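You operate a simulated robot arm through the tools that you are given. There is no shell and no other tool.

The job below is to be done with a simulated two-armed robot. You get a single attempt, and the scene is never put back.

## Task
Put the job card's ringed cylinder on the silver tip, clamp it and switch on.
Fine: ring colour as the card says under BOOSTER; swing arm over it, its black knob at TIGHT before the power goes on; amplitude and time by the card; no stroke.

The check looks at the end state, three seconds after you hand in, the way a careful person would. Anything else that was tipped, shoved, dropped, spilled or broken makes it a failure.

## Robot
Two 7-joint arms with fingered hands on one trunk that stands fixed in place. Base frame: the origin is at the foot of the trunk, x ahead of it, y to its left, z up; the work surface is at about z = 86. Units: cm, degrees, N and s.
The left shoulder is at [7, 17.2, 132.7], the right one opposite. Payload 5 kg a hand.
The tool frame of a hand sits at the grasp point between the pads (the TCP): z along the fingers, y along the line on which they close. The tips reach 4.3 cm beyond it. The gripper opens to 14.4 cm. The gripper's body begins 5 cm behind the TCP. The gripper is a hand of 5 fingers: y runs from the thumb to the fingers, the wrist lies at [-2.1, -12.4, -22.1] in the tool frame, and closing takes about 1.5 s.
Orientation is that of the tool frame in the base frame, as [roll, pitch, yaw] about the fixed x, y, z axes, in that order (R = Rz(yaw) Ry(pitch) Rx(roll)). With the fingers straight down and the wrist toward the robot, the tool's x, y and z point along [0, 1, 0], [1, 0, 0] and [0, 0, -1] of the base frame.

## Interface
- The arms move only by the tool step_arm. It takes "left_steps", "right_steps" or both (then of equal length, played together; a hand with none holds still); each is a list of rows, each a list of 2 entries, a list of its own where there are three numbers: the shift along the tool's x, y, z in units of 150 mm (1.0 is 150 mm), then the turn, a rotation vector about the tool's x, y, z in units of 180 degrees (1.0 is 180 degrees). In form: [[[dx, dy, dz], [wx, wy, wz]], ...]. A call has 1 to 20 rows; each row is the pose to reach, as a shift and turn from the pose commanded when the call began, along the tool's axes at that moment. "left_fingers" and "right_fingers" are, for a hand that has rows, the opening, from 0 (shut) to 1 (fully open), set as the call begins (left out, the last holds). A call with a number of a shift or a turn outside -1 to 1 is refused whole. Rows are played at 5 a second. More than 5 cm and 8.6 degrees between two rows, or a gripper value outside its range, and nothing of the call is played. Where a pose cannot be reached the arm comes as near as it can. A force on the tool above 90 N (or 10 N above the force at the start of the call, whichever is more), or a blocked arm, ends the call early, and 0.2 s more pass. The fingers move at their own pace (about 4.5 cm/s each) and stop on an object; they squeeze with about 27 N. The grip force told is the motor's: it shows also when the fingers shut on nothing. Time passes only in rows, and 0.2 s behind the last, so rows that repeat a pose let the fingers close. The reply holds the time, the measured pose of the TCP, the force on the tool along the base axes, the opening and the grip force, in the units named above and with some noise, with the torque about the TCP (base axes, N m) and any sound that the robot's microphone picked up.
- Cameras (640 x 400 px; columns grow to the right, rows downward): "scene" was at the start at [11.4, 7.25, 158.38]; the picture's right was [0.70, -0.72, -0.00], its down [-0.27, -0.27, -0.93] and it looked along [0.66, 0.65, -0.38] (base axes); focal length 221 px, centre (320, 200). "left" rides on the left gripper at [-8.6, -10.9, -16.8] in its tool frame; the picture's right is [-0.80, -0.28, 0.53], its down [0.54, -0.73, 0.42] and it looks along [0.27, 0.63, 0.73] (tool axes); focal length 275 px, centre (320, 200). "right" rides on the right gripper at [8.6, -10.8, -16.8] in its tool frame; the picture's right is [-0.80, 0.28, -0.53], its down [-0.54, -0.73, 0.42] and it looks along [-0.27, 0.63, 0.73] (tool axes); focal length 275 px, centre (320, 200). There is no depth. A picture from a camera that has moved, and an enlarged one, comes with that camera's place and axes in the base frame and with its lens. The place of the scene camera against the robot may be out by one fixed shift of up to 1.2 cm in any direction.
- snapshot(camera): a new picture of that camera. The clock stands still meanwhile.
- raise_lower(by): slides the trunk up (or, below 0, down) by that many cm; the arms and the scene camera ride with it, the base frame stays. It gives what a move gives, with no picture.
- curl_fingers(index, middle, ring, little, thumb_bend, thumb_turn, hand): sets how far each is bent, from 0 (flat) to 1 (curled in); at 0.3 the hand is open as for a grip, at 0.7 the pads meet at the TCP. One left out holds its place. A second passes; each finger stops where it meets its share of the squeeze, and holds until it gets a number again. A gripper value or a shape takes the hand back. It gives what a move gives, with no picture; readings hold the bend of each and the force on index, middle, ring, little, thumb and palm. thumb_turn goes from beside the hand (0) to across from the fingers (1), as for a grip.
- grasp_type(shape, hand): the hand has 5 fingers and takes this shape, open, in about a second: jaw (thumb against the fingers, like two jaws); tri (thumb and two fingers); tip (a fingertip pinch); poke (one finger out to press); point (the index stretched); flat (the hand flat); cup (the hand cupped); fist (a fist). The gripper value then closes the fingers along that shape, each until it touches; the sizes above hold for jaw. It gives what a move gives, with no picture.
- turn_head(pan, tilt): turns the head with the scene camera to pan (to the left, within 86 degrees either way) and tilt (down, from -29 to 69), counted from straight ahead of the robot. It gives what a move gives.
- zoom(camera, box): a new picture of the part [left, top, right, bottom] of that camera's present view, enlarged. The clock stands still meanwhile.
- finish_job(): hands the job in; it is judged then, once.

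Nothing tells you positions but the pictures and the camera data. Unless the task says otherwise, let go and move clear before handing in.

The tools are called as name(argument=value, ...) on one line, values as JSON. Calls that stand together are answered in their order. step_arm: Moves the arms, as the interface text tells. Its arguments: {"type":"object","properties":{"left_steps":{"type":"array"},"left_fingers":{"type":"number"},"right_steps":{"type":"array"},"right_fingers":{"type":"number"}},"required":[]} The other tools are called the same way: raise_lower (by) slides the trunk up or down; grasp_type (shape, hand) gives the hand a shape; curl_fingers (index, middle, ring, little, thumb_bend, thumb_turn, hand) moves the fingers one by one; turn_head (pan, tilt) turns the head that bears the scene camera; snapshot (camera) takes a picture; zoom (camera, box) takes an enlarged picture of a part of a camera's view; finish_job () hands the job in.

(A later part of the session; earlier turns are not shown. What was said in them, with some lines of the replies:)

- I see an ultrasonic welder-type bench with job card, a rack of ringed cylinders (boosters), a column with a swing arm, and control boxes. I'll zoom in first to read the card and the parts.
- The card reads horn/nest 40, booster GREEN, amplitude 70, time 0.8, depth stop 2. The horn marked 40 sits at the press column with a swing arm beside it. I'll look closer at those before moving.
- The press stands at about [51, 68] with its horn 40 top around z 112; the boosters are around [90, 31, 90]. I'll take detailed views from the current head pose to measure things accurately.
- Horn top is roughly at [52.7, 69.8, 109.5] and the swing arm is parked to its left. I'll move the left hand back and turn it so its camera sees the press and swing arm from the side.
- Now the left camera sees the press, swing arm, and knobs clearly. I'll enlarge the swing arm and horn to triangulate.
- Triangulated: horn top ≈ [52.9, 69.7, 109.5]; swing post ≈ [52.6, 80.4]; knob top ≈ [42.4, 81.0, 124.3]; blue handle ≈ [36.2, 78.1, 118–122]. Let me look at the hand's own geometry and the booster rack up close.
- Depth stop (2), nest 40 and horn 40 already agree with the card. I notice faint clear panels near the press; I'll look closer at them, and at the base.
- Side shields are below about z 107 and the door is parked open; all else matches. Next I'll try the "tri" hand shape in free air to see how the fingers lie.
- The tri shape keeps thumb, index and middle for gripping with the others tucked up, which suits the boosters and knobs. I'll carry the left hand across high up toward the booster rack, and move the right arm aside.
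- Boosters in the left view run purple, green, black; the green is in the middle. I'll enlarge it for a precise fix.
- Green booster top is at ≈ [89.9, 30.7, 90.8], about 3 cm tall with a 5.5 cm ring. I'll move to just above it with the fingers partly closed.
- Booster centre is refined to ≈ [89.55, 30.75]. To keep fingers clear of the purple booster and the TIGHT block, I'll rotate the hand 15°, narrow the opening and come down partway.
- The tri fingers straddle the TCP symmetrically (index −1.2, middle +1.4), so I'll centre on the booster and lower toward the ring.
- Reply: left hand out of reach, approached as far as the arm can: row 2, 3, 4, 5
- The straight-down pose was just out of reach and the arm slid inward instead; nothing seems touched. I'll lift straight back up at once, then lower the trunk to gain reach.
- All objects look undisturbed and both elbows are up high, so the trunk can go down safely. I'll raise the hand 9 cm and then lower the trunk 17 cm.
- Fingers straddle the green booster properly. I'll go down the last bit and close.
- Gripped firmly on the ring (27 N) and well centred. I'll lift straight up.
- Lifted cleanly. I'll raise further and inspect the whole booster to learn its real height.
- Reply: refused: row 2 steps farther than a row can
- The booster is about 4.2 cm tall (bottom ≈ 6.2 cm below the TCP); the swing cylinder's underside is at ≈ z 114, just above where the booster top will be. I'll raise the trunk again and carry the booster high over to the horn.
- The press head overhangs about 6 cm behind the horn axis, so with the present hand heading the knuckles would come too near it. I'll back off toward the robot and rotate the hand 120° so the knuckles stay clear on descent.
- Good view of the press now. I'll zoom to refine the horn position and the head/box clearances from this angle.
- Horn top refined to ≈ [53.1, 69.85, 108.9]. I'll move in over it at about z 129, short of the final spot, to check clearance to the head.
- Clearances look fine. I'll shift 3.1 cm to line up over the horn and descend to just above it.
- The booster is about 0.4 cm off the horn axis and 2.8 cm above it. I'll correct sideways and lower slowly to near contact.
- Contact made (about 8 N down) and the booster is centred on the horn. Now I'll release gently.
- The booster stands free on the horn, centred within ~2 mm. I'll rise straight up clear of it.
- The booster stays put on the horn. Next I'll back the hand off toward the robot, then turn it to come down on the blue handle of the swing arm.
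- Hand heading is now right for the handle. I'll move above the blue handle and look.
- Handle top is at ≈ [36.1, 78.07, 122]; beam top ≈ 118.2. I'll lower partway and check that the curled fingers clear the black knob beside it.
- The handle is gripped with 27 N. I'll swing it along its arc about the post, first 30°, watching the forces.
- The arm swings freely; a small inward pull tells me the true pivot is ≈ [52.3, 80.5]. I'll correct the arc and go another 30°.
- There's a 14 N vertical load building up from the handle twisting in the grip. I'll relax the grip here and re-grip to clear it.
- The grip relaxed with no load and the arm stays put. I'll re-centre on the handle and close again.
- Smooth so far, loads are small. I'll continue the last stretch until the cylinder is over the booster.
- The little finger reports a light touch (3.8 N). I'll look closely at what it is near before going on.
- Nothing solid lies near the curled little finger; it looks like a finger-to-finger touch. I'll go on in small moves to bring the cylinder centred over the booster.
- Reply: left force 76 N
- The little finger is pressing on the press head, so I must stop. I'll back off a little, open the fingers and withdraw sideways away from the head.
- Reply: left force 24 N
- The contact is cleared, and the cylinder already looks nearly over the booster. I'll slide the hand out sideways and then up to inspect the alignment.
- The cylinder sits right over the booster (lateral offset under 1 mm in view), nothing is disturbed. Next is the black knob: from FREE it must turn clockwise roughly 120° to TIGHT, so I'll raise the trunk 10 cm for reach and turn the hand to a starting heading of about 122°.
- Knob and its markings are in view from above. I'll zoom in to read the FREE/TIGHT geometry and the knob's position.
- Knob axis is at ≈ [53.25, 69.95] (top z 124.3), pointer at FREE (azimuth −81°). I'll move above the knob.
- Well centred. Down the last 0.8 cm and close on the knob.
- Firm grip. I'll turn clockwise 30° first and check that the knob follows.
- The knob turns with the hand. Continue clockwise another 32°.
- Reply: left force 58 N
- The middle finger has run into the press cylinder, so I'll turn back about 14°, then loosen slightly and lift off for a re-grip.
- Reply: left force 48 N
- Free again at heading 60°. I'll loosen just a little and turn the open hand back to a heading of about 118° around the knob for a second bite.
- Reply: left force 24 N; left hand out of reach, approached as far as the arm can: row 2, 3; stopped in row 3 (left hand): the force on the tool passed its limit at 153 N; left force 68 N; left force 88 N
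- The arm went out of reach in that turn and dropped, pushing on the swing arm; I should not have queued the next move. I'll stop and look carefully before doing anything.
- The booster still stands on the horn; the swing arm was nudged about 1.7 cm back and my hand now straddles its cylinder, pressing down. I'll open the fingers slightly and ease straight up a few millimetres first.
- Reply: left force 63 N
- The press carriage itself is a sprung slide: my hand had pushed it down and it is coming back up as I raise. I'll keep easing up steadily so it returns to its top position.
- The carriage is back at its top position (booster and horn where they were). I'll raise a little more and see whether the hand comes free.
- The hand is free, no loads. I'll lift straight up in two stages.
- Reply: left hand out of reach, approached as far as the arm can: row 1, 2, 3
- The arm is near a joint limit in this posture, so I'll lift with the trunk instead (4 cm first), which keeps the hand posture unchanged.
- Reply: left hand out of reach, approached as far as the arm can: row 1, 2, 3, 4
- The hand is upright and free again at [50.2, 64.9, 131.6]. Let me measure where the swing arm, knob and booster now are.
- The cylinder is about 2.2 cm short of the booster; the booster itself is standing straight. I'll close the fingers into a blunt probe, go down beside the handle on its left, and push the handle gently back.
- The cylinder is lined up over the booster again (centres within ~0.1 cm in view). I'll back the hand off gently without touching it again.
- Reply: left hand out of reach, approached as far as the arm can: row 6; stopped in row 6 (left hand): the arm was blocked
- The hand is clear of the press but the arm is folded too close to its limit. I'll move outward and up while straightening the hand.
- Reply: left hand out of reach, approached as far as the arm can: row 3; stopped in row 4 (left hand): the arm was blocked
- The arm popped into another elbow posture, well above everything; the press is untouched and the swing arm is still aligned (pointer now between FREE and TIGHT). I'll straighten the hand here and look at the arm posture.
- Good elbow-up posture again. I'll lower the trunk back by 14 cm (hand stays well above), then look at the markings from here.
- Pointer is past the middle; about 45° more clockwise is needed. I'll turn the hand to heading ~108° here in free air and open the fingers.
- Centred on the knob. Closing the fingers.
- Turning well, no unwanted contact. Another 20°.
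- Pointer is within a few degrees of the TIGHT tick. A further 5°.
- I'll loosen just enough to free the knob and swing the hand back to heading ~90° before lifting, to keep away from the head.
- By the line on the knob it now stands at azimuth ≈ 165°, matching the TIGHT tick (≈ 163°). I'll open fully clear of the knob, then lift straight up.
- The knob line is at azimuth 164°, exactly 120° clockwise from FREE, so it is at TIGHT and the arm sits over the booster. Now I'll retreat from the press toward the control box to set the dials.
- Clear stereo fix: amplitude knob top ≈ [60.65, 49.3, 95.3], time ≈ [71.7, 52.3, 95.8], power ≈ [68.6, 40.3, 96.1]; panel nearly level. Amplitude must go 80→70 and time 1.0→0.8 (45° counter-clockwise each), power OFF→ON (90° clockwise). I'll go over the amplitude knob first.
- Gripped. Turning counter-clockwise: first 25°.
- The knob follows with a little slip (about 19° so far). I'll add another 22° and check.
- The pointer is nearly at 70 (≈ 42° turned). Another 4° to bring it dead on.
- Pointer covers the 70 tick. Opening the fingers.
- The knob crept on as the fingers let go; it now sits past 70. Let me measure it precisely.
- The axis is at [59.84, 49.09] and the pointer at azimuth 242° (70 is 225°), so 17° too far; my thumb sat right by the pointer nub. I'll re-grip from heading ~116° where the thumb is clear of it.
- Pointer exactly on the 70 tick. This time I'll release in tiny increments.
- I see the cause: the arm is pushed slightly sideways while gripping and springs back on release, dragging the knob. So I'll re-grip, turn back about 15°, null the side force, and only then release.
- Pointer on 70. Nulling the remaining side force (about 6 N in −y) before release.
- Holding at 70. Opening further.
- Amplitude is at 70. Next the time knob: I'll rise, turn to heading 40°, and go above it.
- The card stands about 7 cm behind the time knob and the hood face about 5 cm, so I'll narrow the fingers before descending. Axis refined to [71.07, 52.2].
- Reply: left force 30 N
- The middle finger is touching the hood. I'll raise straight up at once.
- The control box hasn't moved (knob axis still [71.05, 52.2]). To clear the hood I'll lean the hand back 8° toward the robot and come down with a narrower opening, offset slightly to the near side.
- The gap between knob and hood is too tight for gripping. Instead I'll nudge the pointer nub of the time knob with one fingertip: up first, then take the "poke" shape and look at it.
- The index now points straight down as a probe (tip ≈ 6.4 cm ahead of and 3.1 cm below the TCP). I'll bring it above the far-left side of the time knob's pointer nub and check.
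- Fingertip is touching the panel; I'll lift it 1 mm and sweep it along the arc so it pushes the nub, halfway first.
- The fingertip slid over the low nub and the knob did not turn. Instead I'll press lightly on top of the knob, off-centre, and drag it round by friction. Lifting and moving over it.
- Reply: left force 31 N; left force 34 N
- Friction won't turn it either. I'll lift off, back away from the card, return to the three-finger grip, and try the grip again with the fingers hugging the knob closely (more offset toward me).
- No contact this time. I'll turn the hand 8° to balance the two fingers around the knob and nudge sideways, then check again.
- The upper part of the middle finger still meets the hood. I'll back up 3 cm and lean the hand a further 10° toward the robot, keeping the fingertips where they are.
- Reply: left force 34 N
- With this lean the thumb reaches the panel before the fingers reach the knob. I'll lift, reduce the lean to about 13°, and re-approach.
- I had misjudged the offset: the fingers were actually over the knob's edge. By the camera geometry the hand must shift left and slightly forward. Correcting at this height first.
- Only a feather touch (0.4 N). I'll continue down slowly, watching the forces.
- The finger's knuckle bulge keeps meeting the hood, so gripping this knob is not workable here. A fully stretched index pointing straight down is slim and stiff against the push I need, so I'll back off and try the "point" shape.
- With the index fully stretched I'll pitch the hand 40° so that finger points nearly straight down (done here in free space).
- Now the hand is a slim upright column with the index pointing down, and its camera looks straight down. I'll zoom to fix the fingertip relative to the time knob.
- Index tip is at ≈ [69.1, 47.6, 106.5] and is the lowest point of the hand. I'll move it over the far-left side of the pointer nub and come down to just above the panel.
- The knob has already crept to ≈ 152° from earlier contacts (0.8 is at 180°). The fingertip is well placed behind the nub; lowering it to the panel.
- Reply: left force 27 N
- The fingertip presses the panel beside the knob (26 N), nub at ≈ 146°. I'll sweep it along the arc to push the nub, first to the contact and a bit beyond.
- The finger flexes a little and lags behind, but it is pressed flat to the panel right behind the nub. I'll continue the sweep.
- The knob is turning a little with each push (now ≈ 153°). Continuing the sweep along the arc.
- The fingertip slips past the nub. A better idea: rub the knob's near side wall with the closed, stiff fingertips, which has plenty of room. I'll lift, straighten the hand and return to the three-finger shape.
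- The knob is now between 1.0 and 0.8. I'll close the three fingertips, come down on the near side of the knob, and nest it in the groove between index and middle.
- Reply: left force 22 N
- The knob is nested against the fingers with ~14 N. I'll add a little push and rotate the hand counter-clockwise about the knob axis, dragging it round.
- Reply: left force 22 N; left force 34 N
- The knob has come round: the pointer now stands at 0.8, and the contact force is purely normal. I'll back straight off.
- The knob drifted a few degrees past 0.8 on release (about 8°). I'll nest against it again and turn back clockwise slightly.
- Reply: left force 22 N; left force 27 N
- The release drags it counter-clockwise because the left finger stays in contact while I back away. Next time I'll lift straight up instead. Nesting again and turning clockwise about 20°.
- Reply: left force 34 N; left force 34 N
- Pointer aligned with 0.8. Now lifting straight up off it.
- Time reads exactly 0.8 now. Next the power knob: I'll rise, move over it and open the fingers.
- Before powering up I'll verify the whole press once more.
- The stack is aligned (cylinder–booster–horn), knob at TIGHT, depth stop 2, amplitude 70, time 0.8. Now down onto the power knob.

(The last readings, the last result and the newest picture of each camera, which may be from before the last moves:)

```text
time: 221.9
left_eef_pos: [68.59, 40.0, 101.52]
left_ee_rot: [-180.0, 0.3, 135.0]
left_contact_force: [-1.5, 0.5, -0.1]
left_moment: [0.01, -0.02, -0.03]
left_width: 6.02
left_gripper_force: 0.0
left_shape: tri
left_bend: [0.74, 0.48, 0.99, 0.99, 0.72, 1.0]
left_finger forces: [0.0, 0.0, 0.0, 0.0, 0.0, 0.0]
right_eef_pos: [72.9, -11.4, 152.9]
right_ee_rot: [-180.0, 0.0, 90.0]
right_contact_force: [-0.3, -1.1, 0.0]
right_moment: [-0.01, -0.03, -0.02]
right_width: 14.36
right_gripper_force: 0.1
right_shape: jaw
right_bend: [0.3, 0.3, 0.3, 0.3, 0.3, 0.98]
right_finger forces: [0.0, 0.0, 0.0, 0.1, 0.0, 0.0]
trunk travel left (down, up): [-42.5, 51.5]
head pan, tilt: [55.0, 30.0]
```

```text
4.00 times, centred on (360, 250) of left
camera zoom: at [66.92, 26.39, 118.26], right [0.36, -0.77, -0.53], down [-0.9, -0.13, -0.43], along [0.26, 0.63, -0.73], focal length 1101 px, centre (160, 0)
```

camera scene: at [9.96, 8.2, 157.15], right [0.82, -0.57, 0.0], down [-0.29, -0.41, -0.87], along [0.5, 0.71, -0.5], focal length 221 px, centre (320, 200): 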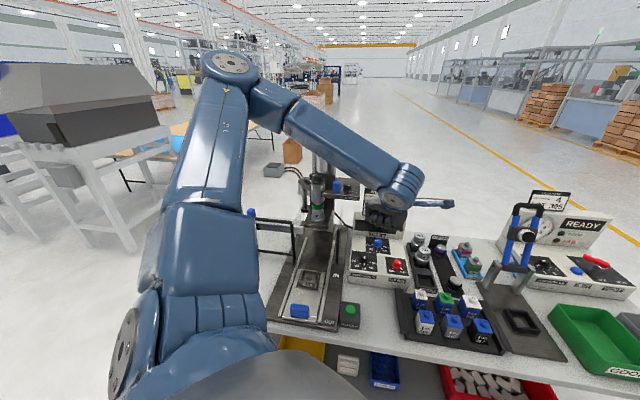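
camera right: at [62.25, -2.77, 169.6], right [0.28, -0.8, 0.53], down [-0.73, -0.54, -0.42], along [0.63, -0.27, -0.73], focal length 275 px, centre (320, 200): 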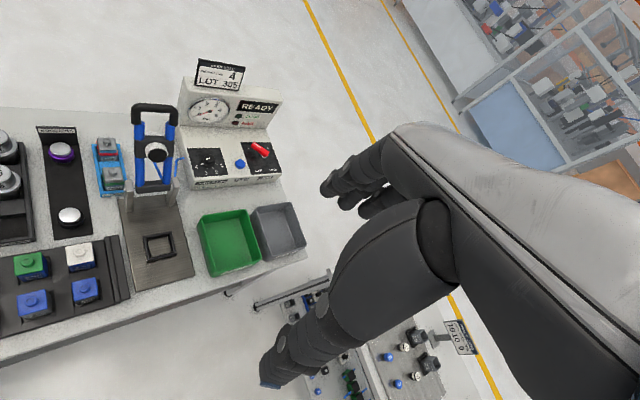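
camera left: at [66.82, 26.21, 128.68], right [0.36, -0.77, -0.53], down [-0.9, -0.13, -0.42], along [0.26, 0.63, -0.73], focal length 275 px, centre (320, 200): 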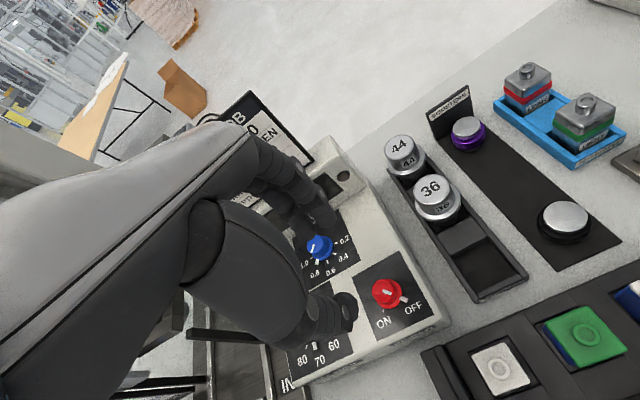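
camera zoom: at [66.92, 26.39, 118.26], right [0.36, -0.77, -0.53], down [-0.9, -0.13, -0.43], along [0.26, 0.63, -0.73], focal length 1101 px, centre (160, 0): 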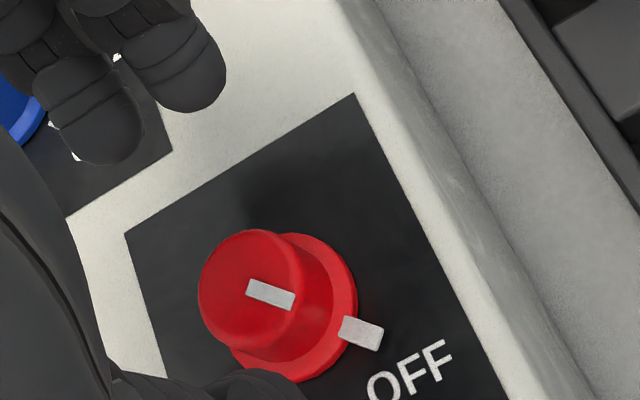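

step_arm(left_steps=[[[0.011, -0.02, 0.06], [0, 0, 0]], [[0.011, -0.02, 0.12], [0, 0, 0]], [[0.011, -0.02, 0.19], [0, 0, 0]], [[0.011, -0.02, 0.19], [0, 0, 0]]])

zoom(camera="left", box=[280, 200, 440, 300])

```text
time: 222.9
left_eef_pos: [68.28, 40.07, 98.67]
left_ee_rot: [-179.9, 0.1, 135.0]
left_contact_force: [-0.3, -0.6, 0.2]
left_moment: [-0.01, 0.0, 0.05]
left_width: 5.99
left_gripper_force: 0.2
left_shape: tri
left_bend: [0.74, 0.48, 0.99, 0.99, 0.72, 1.0]
left_finger forces: [0.1, 0.0, 0.0, 0.1, 0.0, 0.0]
right_eef_pos: [72.96, -11.33, 152.96]
right_ee_rot: [-180.0, -0.1, 90.0]
right_contact_force: [-0.3, -0.3, -0.4]
right_moment: [0.01, 0.0, -0.02]
right_width: 14.35
right_gripper_force: 0.0
right_shape: jaw
right_bend: [0.3, 0.3, 0.3, 0.3, 0.3, 0.98]
right_finger forces: [0.0, 0.0, 0.0, 0.1, 0.0, 0.0]
trunk travel left (down, up): [-42.5, 51.5]
head pan, tilt: [55.0, 30.0]
```

```text
4.00 times, centred on (360, 250) of left
camera zoom: at [66.63, 26.32, 115.51], right [0.36, -0.77, -0.53], down [-0.9, -0.13, -0.43], along [0.26, 0.63, -0.73], focal length 1101 px, centre (160, 0)
```

zoom: 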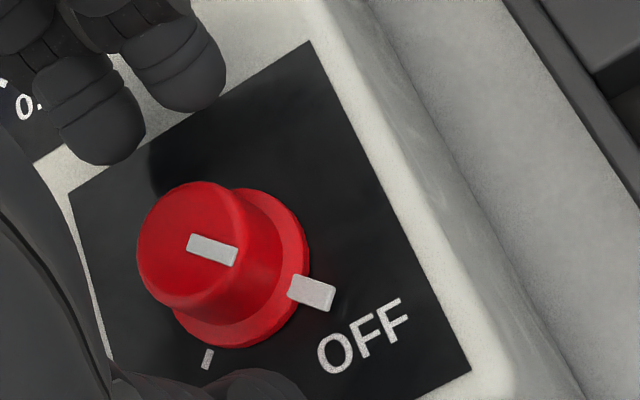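

step_arm(left_steps=[[[0, -0.01, 0.005], [0, 0, 0]], [[0, -0.01, 0.005], [0, 0, 0]], [[0, -0.01, 0.005], [0, 0, 0]], [[0, -0.01, 0.005], [0, 0, 0]], [[0, -0.01, 0.005], [0, 0, 0]], [[0, -0.01, 0.005], [0, 0, 0]]], left_fingers=0)

zoom(camera="scene", box=[370, 245, 418, 275])

```text
time: 224.3
left_eef_pos: [68.22, 40.01, 98.73]
left_ee_rot: [-179.9, 0.2, 134.9]
left_contact_force: [-0.3, -0.7, -2.5]
left_moment: [0.0, 0.01, -0.02]
left_width: 1.84
left_gripper_force: 27.1
left_shape: tri
left_bend: [0.72, 0.64, 1.0, 1.0, 0.74, 1.0]
left_finger forces: [11.7, 10.6, 0.0, 0.1, 24.0, 0.0]
right_eef_pos: [72.9, -11.41, 152.94]
right_ee_rot: [-180.0, 0.1, 90.1]
right_contact_force: [-0.7, 0.0, 0.4]
right_moment: [0.0, 0.01, -0.01]
right_width: 14.34
right_gripper_force: 0.0
right_shape: jaw
right_bend: [0.3, 0.3, 0.3, 0.3, 0.3, 0.98]
right_finger forces: [0.0, 0.0, 0.1, 0.0, 0.0, 0.1]
trunk travel left (down, up): [-42.5, 51.5]
head pan, tilt: [55.0, 30.0]
```

```text
13.33 times, centred on (394, 260) of scene
camera zoom: at [9.98, 8.16, 157.15], right [0.82, -0.57, 0.0], down [-0.29, -0.41, -0.87], along [0.5, 0.71, -0.5], focal length 2952 px, centre (-667, -600)
```

zoom: 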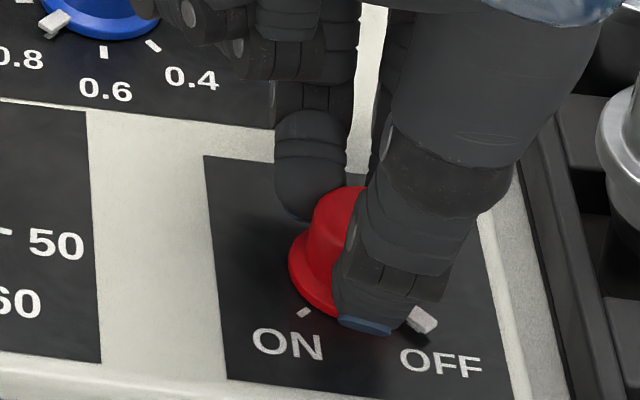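

Good, balanced grip. Turning clockwise 40° first.

step_arm(left_steps=[[[0, 0, 0], [0, 0, 0.0278]], [[0, 0, 0], [0, 0, 0.0556]], [[0, 0, 0], [0, 0, 0.0833]], [[0, 0, 0], [0, 0, 0.1111]], [[0, 0, 0], [0, 0, 0.1389]], [[0, 0, 0], [0, 0, 0.1667]], [[0, 0, 0], [0, 0, 0.1944]], [[0, 0, 0], [0, 0, 0.2222]]])

zoom(camera="scene", box=[370, 245, 418, 275])

```text
time: 226.1
left_eef_pos: [68.17, 39.96, 98.7]
left_ee_rot: [179.8, 0.2, 94.9]
left_contact_force: [0.6, 1.4, -3.5]
left_moment: [0.04, -0.01, 0.04]
left_width: 1.84
left_gripper_force: 27.2
left_shape: tri
left_bend: [0.72, 0.64, 1.0, 1.0, 0.74, 1.0]
left_finger forces: [12.5, 11.9, 0.0, 0.1, 24.1, 0.0]
right_eef_pos: [72.89, -11.44, 152.9]
right_ee_rot: [-179.9, 0.0, 89.9]
right_contact_force: [0.2, 0.0, -0.2]
right_moment: [-0.03, 0.01, 0.0]
right_width: 14.38
right_gripper_force: 0.0
right_shape: jaw
right_bend: [0.3, 0.3, 0.3, 0.3, 0.3, 0.98]
right_finger forces: [0.0, 0.0, 0.0, 0.0, 0.0, 0.0]
trunk travel left (down, up): [-42.5, 51.5]
head pan, tilt: [55.0, 30.0]
```

```text
13.33 times, centred on (394, 260) of scene
camera zoom: at [9.99, 8.23, 157.15], right [0.82, -0.57, 0.0], down [-0.29, -0.41, -0.87], along [0.5, 0.71, -0.5], focal length 2952 px, centre (-667, -600)
```

zoom: 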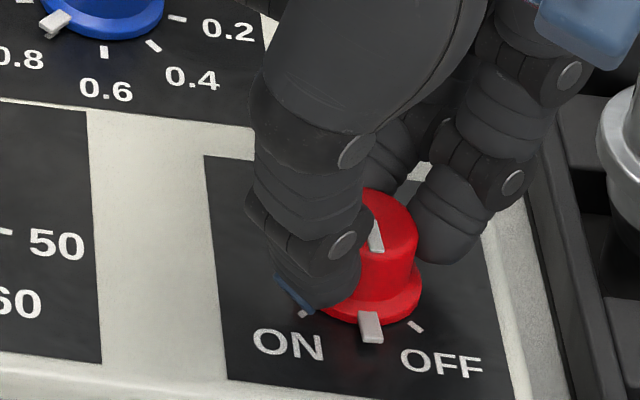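

Halfway, with negligible side force. Another 45°.

step_arm(left_steps=[[[0, 0, 0], [0, 0, 0.0278]], [[0, 0, 0], [0, 0, 0.0556]], [[0, 0, 0], [0, 0, 0.0833]], [[0, 0, 0], [0, 0, 0.1111]], [[0, 0, 0], [0, 0, 0.1389]], [[0, 0, 0], [0, 0, 0.1389]]])

zoom(camera="scene", box=[370, 245, 418, 275])

```text
time: 227.5
left_eef_pos: [68.3, 40.08, 98.54]
left_ee_rot: [179.8, 0.3, 70.0]
left_contact_force: [-1.6, 0.2, 0.7]
left_moment: [-0.07, 0.12, 0.01]
left_width: 1.84
left_gripper_force: 27.3
left_shape: tri
left_bend: [0.72, 0.64, 1.0, 1.0, 0.74, 1.0]
left_finger forces: [12.9, 11.6, 0.0, 0.0, 25.9, 0.0]
right_eef_pos: [72.96, -11.24, 153.02]
right_ee_rot: [-179.9, -0.1, 90.0]
right_contact_force: [0.0, -0.2, -0.3]
right_moment: [-0.01, 0.01, 0.0]
right_width: 14.37
right_gripper_force: 0.1
right_shape: jaw
right_bend: [0.3, 0.3, 0.3, 0.3, 0.3, 0.98]
right_finger forces: [0.0, 0.0, 0.0, 0.0, 0.0, 0.0]
trunk travel left (down, up): [-42.5, 51.5]
head pan, tilt: [55.0, 30.0]
```

```text
13.33 times, centred on (394, 260) of scene
camera zoom: at [9.89, 8.22, 157.15], right [0.82, -0.57, 0.0], down [-0.29, -0.41, -0.87], along [0.5, 0.71, -0.5], focal length 2952 px, centre (-667, -600)
```

zoom: 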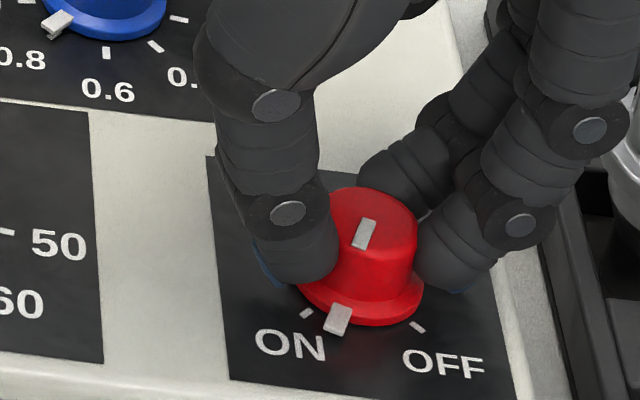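

step_arm(left_steps=[[[0, 0, 0], [0, 0, 0.0278]], [[0, 0, 0], [0, 0, 0.0556]], [[0, 0, 0], [0, 0, 0.0833]], [[0, 0, 0], [0, 0, 0.1111]], [[0, 0, 0], [0, 0, 0.1333]], [[0, 0, 0], [0, 0, 0.1333]]])

zoom(camera="scene", box=[370, 245, 418, 275])

```text
time: 228.9
left_eef_pos: [68.25, 40.02, 98.63]
left_ee_rot: [179.8, 0.0, 46.0]
left_contact_force: [-2.1, 4.8, 4.6]
left_moment: [0.15, 0.13, 0.07]
left_width: 1.85
left_gripper_force: 26.8
left_shape: tri
left_bend: [0.72, 0.64, 1.0, 1.0, 0.74, 1.0]
left_finger forces: [12.1, 12.7, 0.1, 0.0, 28.1, 0.0]
right_eef_pos: [72.96, -11.32, 152.97]
right_ee_rot: [180.0, 0.0, 89.9]
right_contact_force: [0.6, 0.2, -0.1]
right_moment: [-0.02, 0.03, -0.02]
right_width: 14.38
right_gripper_force: 0.1
right_shape: jaw
right_bend: [0.3, 0.3, 0.3, 0.3, 0.3, 0.98]
right_finger forces: [0.0, 0.0, 0.1, 0.1, 0.0, 0.0]
trunk travel left (down, up): [-42.5, 51.5]
head pan, tilt: [55.0, 30.0]
```

```text
13.33 times, centred on (394, 260) of scene
camera zoom: at [9.87, 8.21, 157.16], right [0.82, -0.57, 0.0], down [-0.29, -0.41, -0.87], along [0.5, 0.71, -0.5], focal length 2952 px, centre (-667, -600)
```

zoom: 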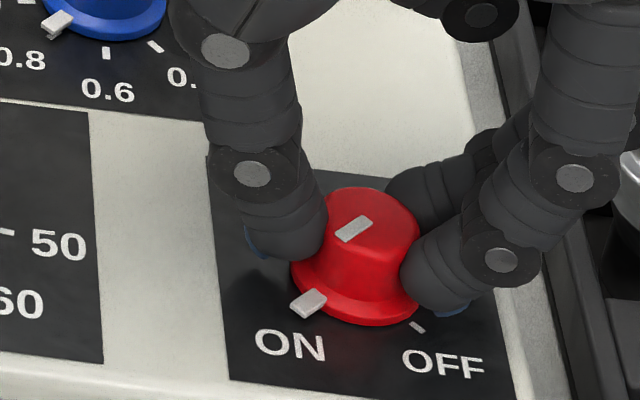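

The pointer covers the ON mark. Let me check the display and whether it's powered.

zoom(camera="scene", box=[340, 200, 420, 250])

step_arm(left_steps=[[[0.002, 0.006, 0], [0, 0, 0]], [[0.002, 0.006, 0], [0, 0, 0]]])

```text
8.00 times, centred on (380, 225) of scene
camera zoom: at [9.87, 8.21, 157.16], right [0.82, -0.57, 0.0], down [-0.29, -0.41, -0.87], along [0.5, 0.71, -0.5], focal length 1771 px, centre (-160, 0)
```

zoom: 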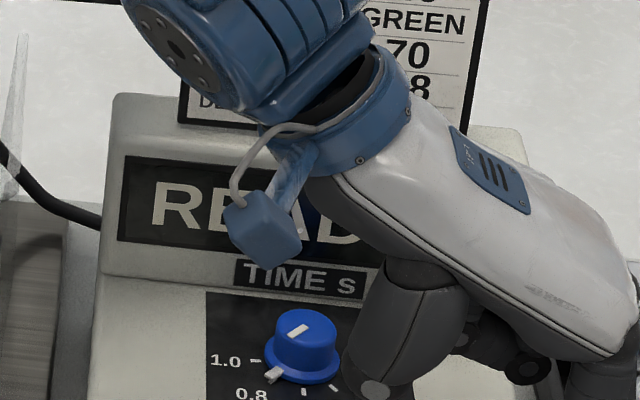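

```text
time: 229.5
left_eef_pos: [68.3, 40.01, 98.55]
left_ee_rot: [179.8, 0.0, 46.0]
left_contact_force: [-4.5, 8.3, 6.4]
left_moment: [0.26, 0.15, 0.06]
left_width: 1.82
left_gripper_force: 26.8
left_shape: tri
left_bend: [0.72, 0.65, 1.0, 1.0, 0.74, 1.0]
left_finger forces: [11.9, 12.7, 0.0, 0.0, 30.1, 0.1]
right_eef_pos: [72.78, -11.29, 153.16]
right_ee_rot: [179.9, 0.0, 90.0]
right_contact_force: [0.9, 0.0, -0.3]
right_moment: [0.02, 0.01, -0.02]
right_width: 14.38
right_gripper_force: 0.1
right_shape: jaw
right_bend: [0.3, 0.3, 0.3, 0.3, 0.3, 0.98]
right_finger forces: [0.0, 0.0, 0.1, 0.0, 0.0, 0.0]
trunk travel left (down, up): [-42.5, 51.5]
head pan, tilt: [55.0, 30.0]
```

The display now reads READY. I'll null the side force (it pushes the other way) and then release in tiny steps.

step_arm(left_steps=[[[0.002, -0.0125, 0], [0, 0, 0]], [[0.002, -0.0125, 0], [0, 0, 0]], [[0.002, -0.0125, 0], [0, 0, 0]]])

```text
time: 230.3
left_eef_pos: [68.21, 39.95, 98.53]
left_ee_rot: [179.7, 0.0, 46.0]
left_contact_force: [3.4, -0.2, 4.9]
left_moment: [-0.01, -0.08, 0.07]
left_width: 1.84
left_gripper_force: 27.0
left_shape: tri
left_bend: [0.72, 0.64, 1.0, 1.0, 0.74, 1.0]
left_finger forces: [14.5, 15.0, 0.1, 0.0, 25.5, 0.1]
right_eef_pos: [73.07, -11.51, 153.03]
right_ee_rot: [-180.0, -0.1, 89.9]
right_contact_force: [0.5, -1.1, 0.1]
right_moment: [-0.01, 0.02, 0.02]
right_width: 14.34
right_gripper_force: 0.0
right_shape: jaw
right_bend: [0.3, 0.3, 0.3, 0.3, 0.3, 0.98]
right_finger forces: [0.0, 0.0, 0.0, 0.1, 0.1, 0.0]
trunk travel left (down, up): [-42.5, 51.5]
head pan, tilt: [55.0, 30.0]
```

step_arm(left_steps=[[[0.002, 0.002, 0], [0, 0, 0]], [[0.002, 0.002, 0], [0, 0, 0]]], left_fingers=0.15)

zoom(camera="scene", box=[370, 245, 418, 275])

```text
time: 230.9
left_eef_pos: [68.36, 40.0, 98.57]
left_ee_rot: [179.8, 0.0, 46.0]
left_contact_force: [-0.9, 0.5, 0.9]
left_moment: [0.01, 0.05, -0.02]
left_width: 2.18
left_gripper_force: 0.0
left_shape: tri
left_bend: [0.73, 0.61, 0.99, 0.99, 0.74, 1.0]
left_finger forces: [0.2, 0.0, 0.1, 0.0, 1.0, 0.0]
right_eef_pos: [72.98, -11.37, 152.78]
right_ee_rot: [-179.9, 0.0, 90.0]
right_contact_force: [0.3, -0.2, 0.0]
right_moment: [0.0, 0.03, 0.01]
right_width: 14.36
right_gripper_force: 0.0
right_shape: jaw
right_bend: [0.3, 0.3, 0.3, 0.3, 0.3, 0.98]
right_finger forces: [0.0, 0.0, 0.1, 0.1, 0.1, 0.0]
trunk travel left (down, up): [-42.5, 51.5]
head pan, tilt: [55.0, 30.0]
```

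```text
13.33 times, centred on (394, 260) of scene
camera zoom: at [9.99, 8.16, 157.14], right [0.82, -0.57, 0.0], down [-0.29, -0.41, -0.87], along [0.5, 0.71, -0.5], focal length 2952 px, centre (-667, -600)
```

zoom: 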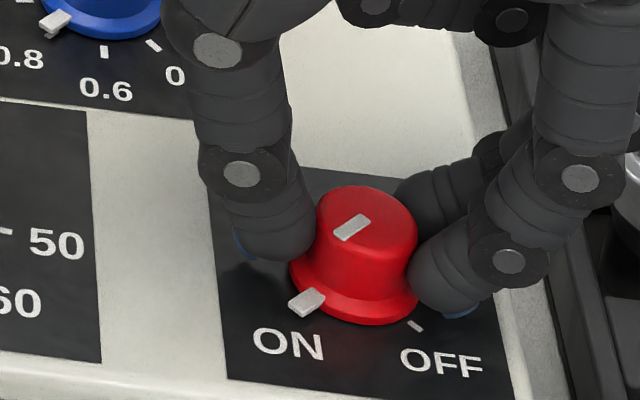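

The pointer stays on ON. Opening further, then lifting straight up.

step_arm(left_steps=[[[0, 0, 0], [0, 0, 0]], [[0, 0, 0], [0, 0, 0]]], left_fingers=0.24)

step_arm(left_steps=[[[0, 0, 0], [0, 0, 0]], [[0, 0, 0], [0, 0, 0]], [[0, 0, -0.1], [0, 0, 0]], [[0, 0, -0.3], [0, 0, 0]], [[0, 0, -0.55], [0, 0, 0]], [[0, 0, -0.8], [0, 0, 0]]], left_fingers=0.4)

zoom(camera="scene", box=[340, 220, 420, 270])

```text
time: 231.5
left_eef_pos: [68.11, 40.14, 98.53]
left_ee_rot: [179.9, 0.2, 45.9]
left_contact_force: [1.1, -0.3, 0.4]
left_moment: [0.02, 0.03, 0.02]
left_width: 3.43
left_gripper_force: 0.0
left_shape: tri
left_bend: [0.74, 0.57, 0.99, 0.99, 0.74, 1.0]
left_finger forces: [0.1, 0.1, 0.0, 0.1, 0.0, 0.1]
right_eef_pos: [73.05, -11.38, 152.84]
right_ee_rot: [-180.0, 0.0, 90.0]
right_contact_force: [0.6, -0.7, 0.8]
right_moment: [-0.02, 0.01, 0.02]
right_width: 14.38
right_gripper_force: 0.1
right_shape: jaw
right_bend: [0.3, 0.3, 0.3, 0.3, 0.3, 0.98]
right_finger forces: [0.0, 0.0, 0.0, 0.1, 0.0, 0.0]
trunk travel left (down, up): [-42.5, 51.5]
head pan, tilt: [55.0, 30.0]
```

```text
time: 232.9
left_eef_pos: [68.27, 40.32, 110.57]
left_ee_rot: [179.8, 0.0, 46.0]
left_contact_force: [-0.2, 0.5, 0.3]
left_moment: [-0.01, -0.04, 0.02]
left_width: 5.71
left_gripper_force: 0.1
left_shape: tri
left_bend: [0.74, 0.49, 0.99, 0.99, 0.73, 1.0]
left_finger forces: [0.0, 0.0, 0.0, 0.0, 0.0, 0.1]
right_eef_pos: [72.8, -11.42, 153.04]
right_ee_rot: [179.9, -0.1, 90.0]
right_contact_force: [-0.3, -0.1, 0.4]
right_moment: [0.04, -0.03, -0.03]
right_width: 14.36
right_gripper_force: 0.0
right_shape: jaw
right_bend: [0.3, 0.3, 0.3, 0.3, 0.3, 0.98]
right_finger forces: [0.0, 0.0, 0.0, 0.0, 0.0, 0.0]
trunk travel left (down, up): [-42.5, 51.5]
head pan, tilt: [55.0, 30.0]
```

```text
8.00 times, centred on (380, 245) of scene
camera zoom: at [9.77, 8.13, 157.16], right [0.82, -0.57, 0.0], down [-0.29, -0.41, -0.87], along [0.5, 0.71, -0.5], focal length 1771 px, centre (-160, -160)
```

zoom: 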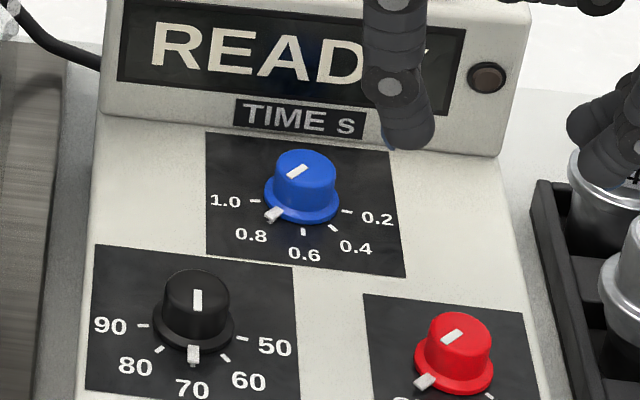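

Everything reads as wanted: READY, time 0.8, amplitude 70, power ON. I'll lift the hand high and move it clear of the bench.

step_arm(left_steps=[[[0, 0, -0.25], [0, 0, 0]], [[0, 0, -0.5], [0, 0, 0]], [[0, 0, -0.75], [0, 0, 0]], [[0, 0, -1.0], [0, 0, 0]]])

step_arm(left_steps=[[[0, -0.2, -0.2], [0, 0, -0.04]], [[0, -0.4, -0.4], [0, 0, -0.08]], [[0, -0.55, -0.6], [0, 0, -0.12]], [[0, -0.7, -0.8], [0, 0, -0.16]]])

snapshot(camera="scene")

snapshot(camera="left")

```text
time: 233.9
left_eef_pos: [67.97, 40.27, 125.65]
left_ee_rot: [179.9, 0.1, 46.0]
left_contact_force: [0.4, -1.6, -0.6]
left_moment: [0.02, -0.02, 0.02]
left_width: 5.72
left_gripper_force: 0.1
left_shape: tri
left_bend: [0.74, 0.49, 0.99, 0.99, 0.73, 1.0]
left_finger forces: [0.1, 0.0, 0.1, 0.0, 0.0, 0.0]
right_eef_pos: [72.89, -11.45, 152.94]
right_ee_rot: [179.9, 0.0, 90.0]
right_contact_force: [-0.3, 0.1, 0.4]
right_moment: [-0.01, -0.01, -0.01]
right_width: 14.4
right_gripper_force: 0.0
right_shape: jaw
right_bend: [0.3, 0.3, 0.3, 0.3, 0.3, 0.98]
right_finger forces: [0.0, 0.0, 0.0, 0.0, 0.1, 0.0]
trunk travel left (down, up): [-42.5, 51.5]
head pan, tilt: [55.0, 30.0]
```

```text
time: 234.9
left_eef_pos: [60.31, 47.35, 137.61]
left_ee_rot: [179.9, 0.1, 74.9]
left_contact_force: [-0.5, -1.3, -0.3]
left_moment: [0.04, -0.05, 0.0]
left_width: 5.73
left_gripper_force: 0.0
left_shape: tri
left_bend: [0.74, 0.49, 0.99, 0.99, 0.73, 1.0]
left_finger forces: [0.1, 0.0, 0.1, 0.1, 0.0, 0.1]
right_eef_pos: [72.69, -11.58, 153.2]
right_ee_rot: [179.8, 0.0, 89.9]
right_contact_force: [-0.7, 0.4, 1.1]
right_moment: [-0.01, -0.06, -0.01]
right_width: 14.37
right_gripper_force: 0.0
right_shape: jaw
right_bend: [0.3, 0.3, 0.3, 0.3, 0.3, 0.98]
right_finger forces: [0.0, 0.0, 0.0, 0.1, 0.0, 0.1]
trunk travel left (down, up): [-42.5, 51.5]
head pan, tilt: [55.0, 30.0]
```

```text
taken
camera scene: at [9.7, 8.15, 157.17], right [0.82, -0.57, 0.0], down [-0.29, -0.41, -0.87], along [0.5, 0.71, -0.5], focal length 221 px, centre (320, 200)
```

scene: 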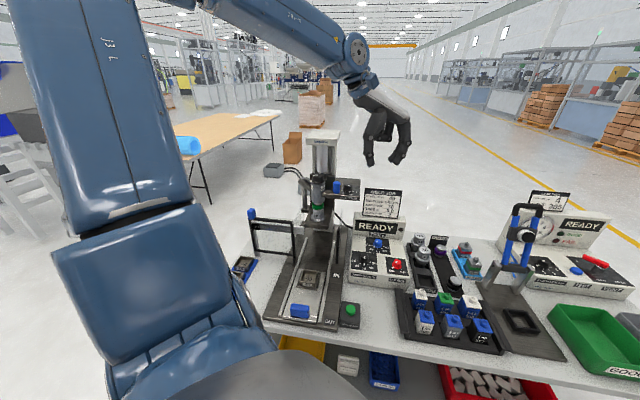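

```text
taken
camera left: at [47.58, 41.93, 154.28], right [-0.48, -0.7, -0.53], down [-0.56, 0.71, -0.43], along [0.68, 0.09, -0.73], focal length 275 px, centre (320, 200)
```

left: 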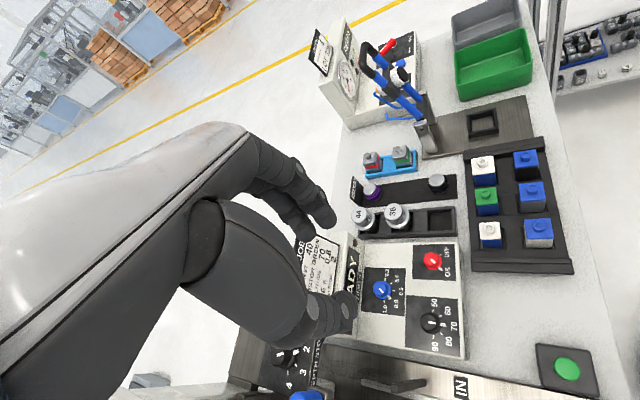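

The hand is clear. Final close look at all items before handing in.

zoom(camera="scene", box=[340, 210, 420, 260])

zoom(camera="scene", box=[364, 236, 412, 276])

zoom(camera="scene", box=[286, 165, 350, 225])

zoom(camera="scene", box=[390, 220, 518, 320])

zoom(camera="scene", box=[230, 200, 390, 330])

```text
8.00 times, centred on (380, 235) of scene
camera zoom: at [9.7, 8.15, 157.17], right [0.82, -0.57, 0.0], down [-0.29, -0.41, -0.87], along [0.5, 0.71, -0.5], focal length 1771 px, centre (-160, -80)
```

zoom: 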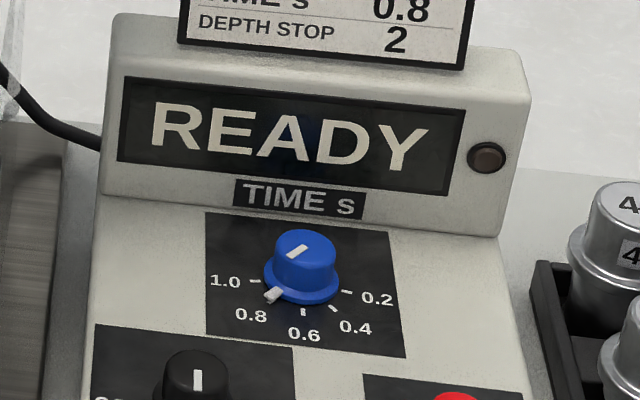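

```text
10.00 times, centred on (388, 256) of scene
camera zoom: at [9.7, 8.15, 157.17], right [0.82, -0.57, 0.0], down [-0.29, -0.41, -0.87], along [0.5, 0.71, -0.5], focal length 2214 px, centre (-360, -360)
```

zoom: 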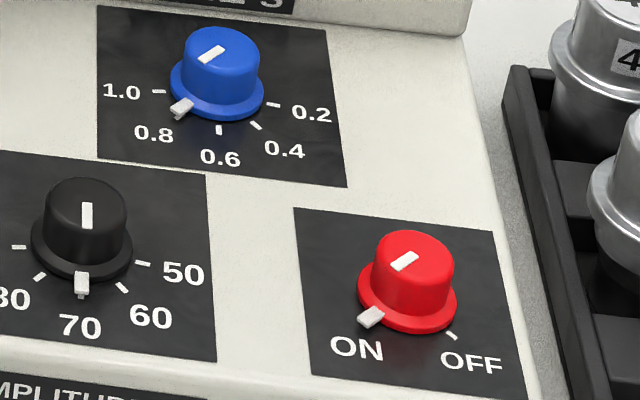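

```text
6.67 times, centred on (318, 195) of scene
camera zoom: at [9.7, 8.15, 157.17], right [0.82, -0.57, 0.0], down [-0.29, -0.41, -0.87], along [0.5, 0.71, -0.5], focal length 1476 px, centre (333, 233)
```

zoom: 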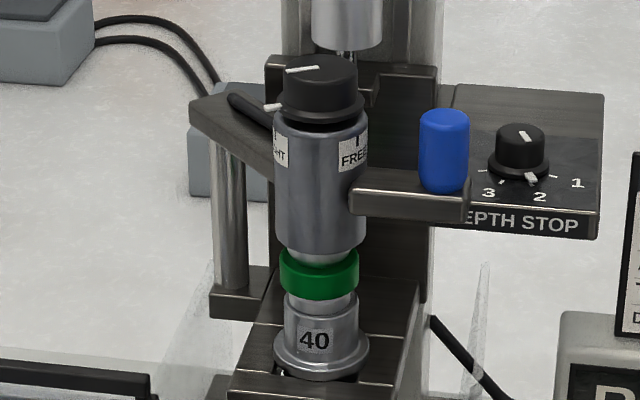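

```text
4.00 times, centred on (454, 270) of scene
camera zoom: at [9.7, 8.15, 157.17], right [0.82, -0.57, 0.0], down [-0.29, -0.41, -0.87], along [0.5, 0.71, -0.5], focal length 886 px, centre (-216, -80)
```

zoom: 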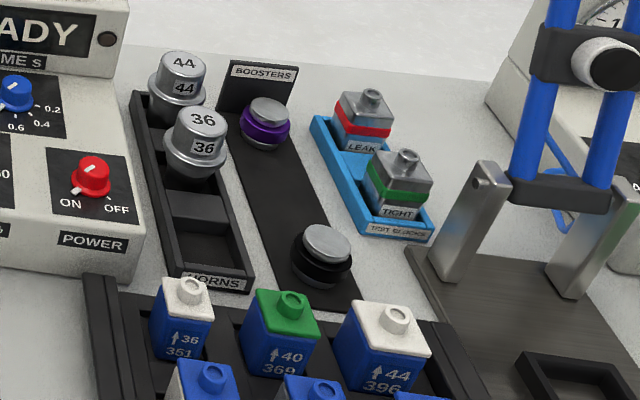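

```text
3.08 times, centred on (310, 265) of scene
camera zoom: at [9.7, 8.15, 157.17], right [0.82, -0.57, 0.0], down [-0.29, -0.41, -0.87], along [0.5, 0.71, -0.5], focal length 681 px, centre (351, 0)
```

zoom: 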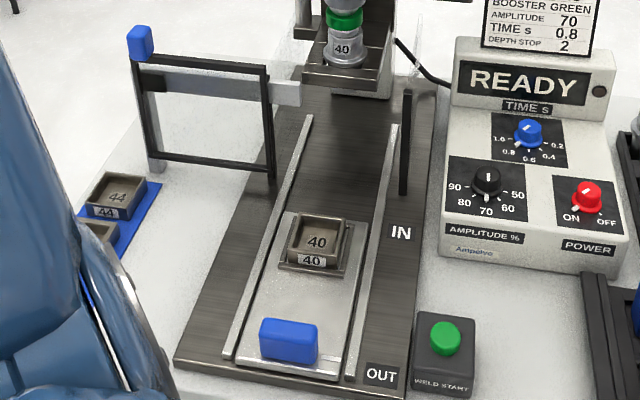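

The green booster sits centred on the 40 horn with the swing arm over it, and the black knob points to TIGHT. Amplitude is 70, time is 0.8, power is ON and the display reads READY. No weld stroke was started, and both hands are clear of the bench. During the work my hand once pushed the sprung press carriage down about 2.6 cm with the power off. It went back to its top position and nothing was moved. I'm handing in now.

finish_job()

```text
The job is handed in.
```

I've handed the job in. The green-ringed booster is on the 40 horn and clamped, and the power is on. The display reads READY, and I started no weld stroke.

| Item | Card | Set |
|---|---|---|
| Booster ring | GREEN | green, on the 40 horn within about 2 mm of centre |
| Swing arm | – | over the booster |
| Black knob | TIGHT | turned about 120° from FREE, done before the power went on |
| Amplitude | 70 | 70 |
| Time (s) | 0.8 | 0.8 |
| Power | – | ON |
| Horn, nest and depth stop | 40, 40, 2 | already right, not touched |

- **TIGHT label:** I couldn't get a face-on view of it. I judged that position from the knob's pointer and the edge of the label.
- **Press carriage pushed down:** while I was turning the black knob, the arm dropped and pushed the sprung press carriage down about 2.6 cm, with the power still off. It came back to the top, but the push also knocked the swing arm about 2 cm off, so I lined it up again before finishing with that knob.
- **Contact with the machine:** my fingers also pressed against the press head, the press cylinder and the display hood a few times. Nothing looked moved or marked afterwards.

The other boosters, horns, blocks and trays looked undisturbed in the last pictures, and both hands were clear of the bench when I handed in.
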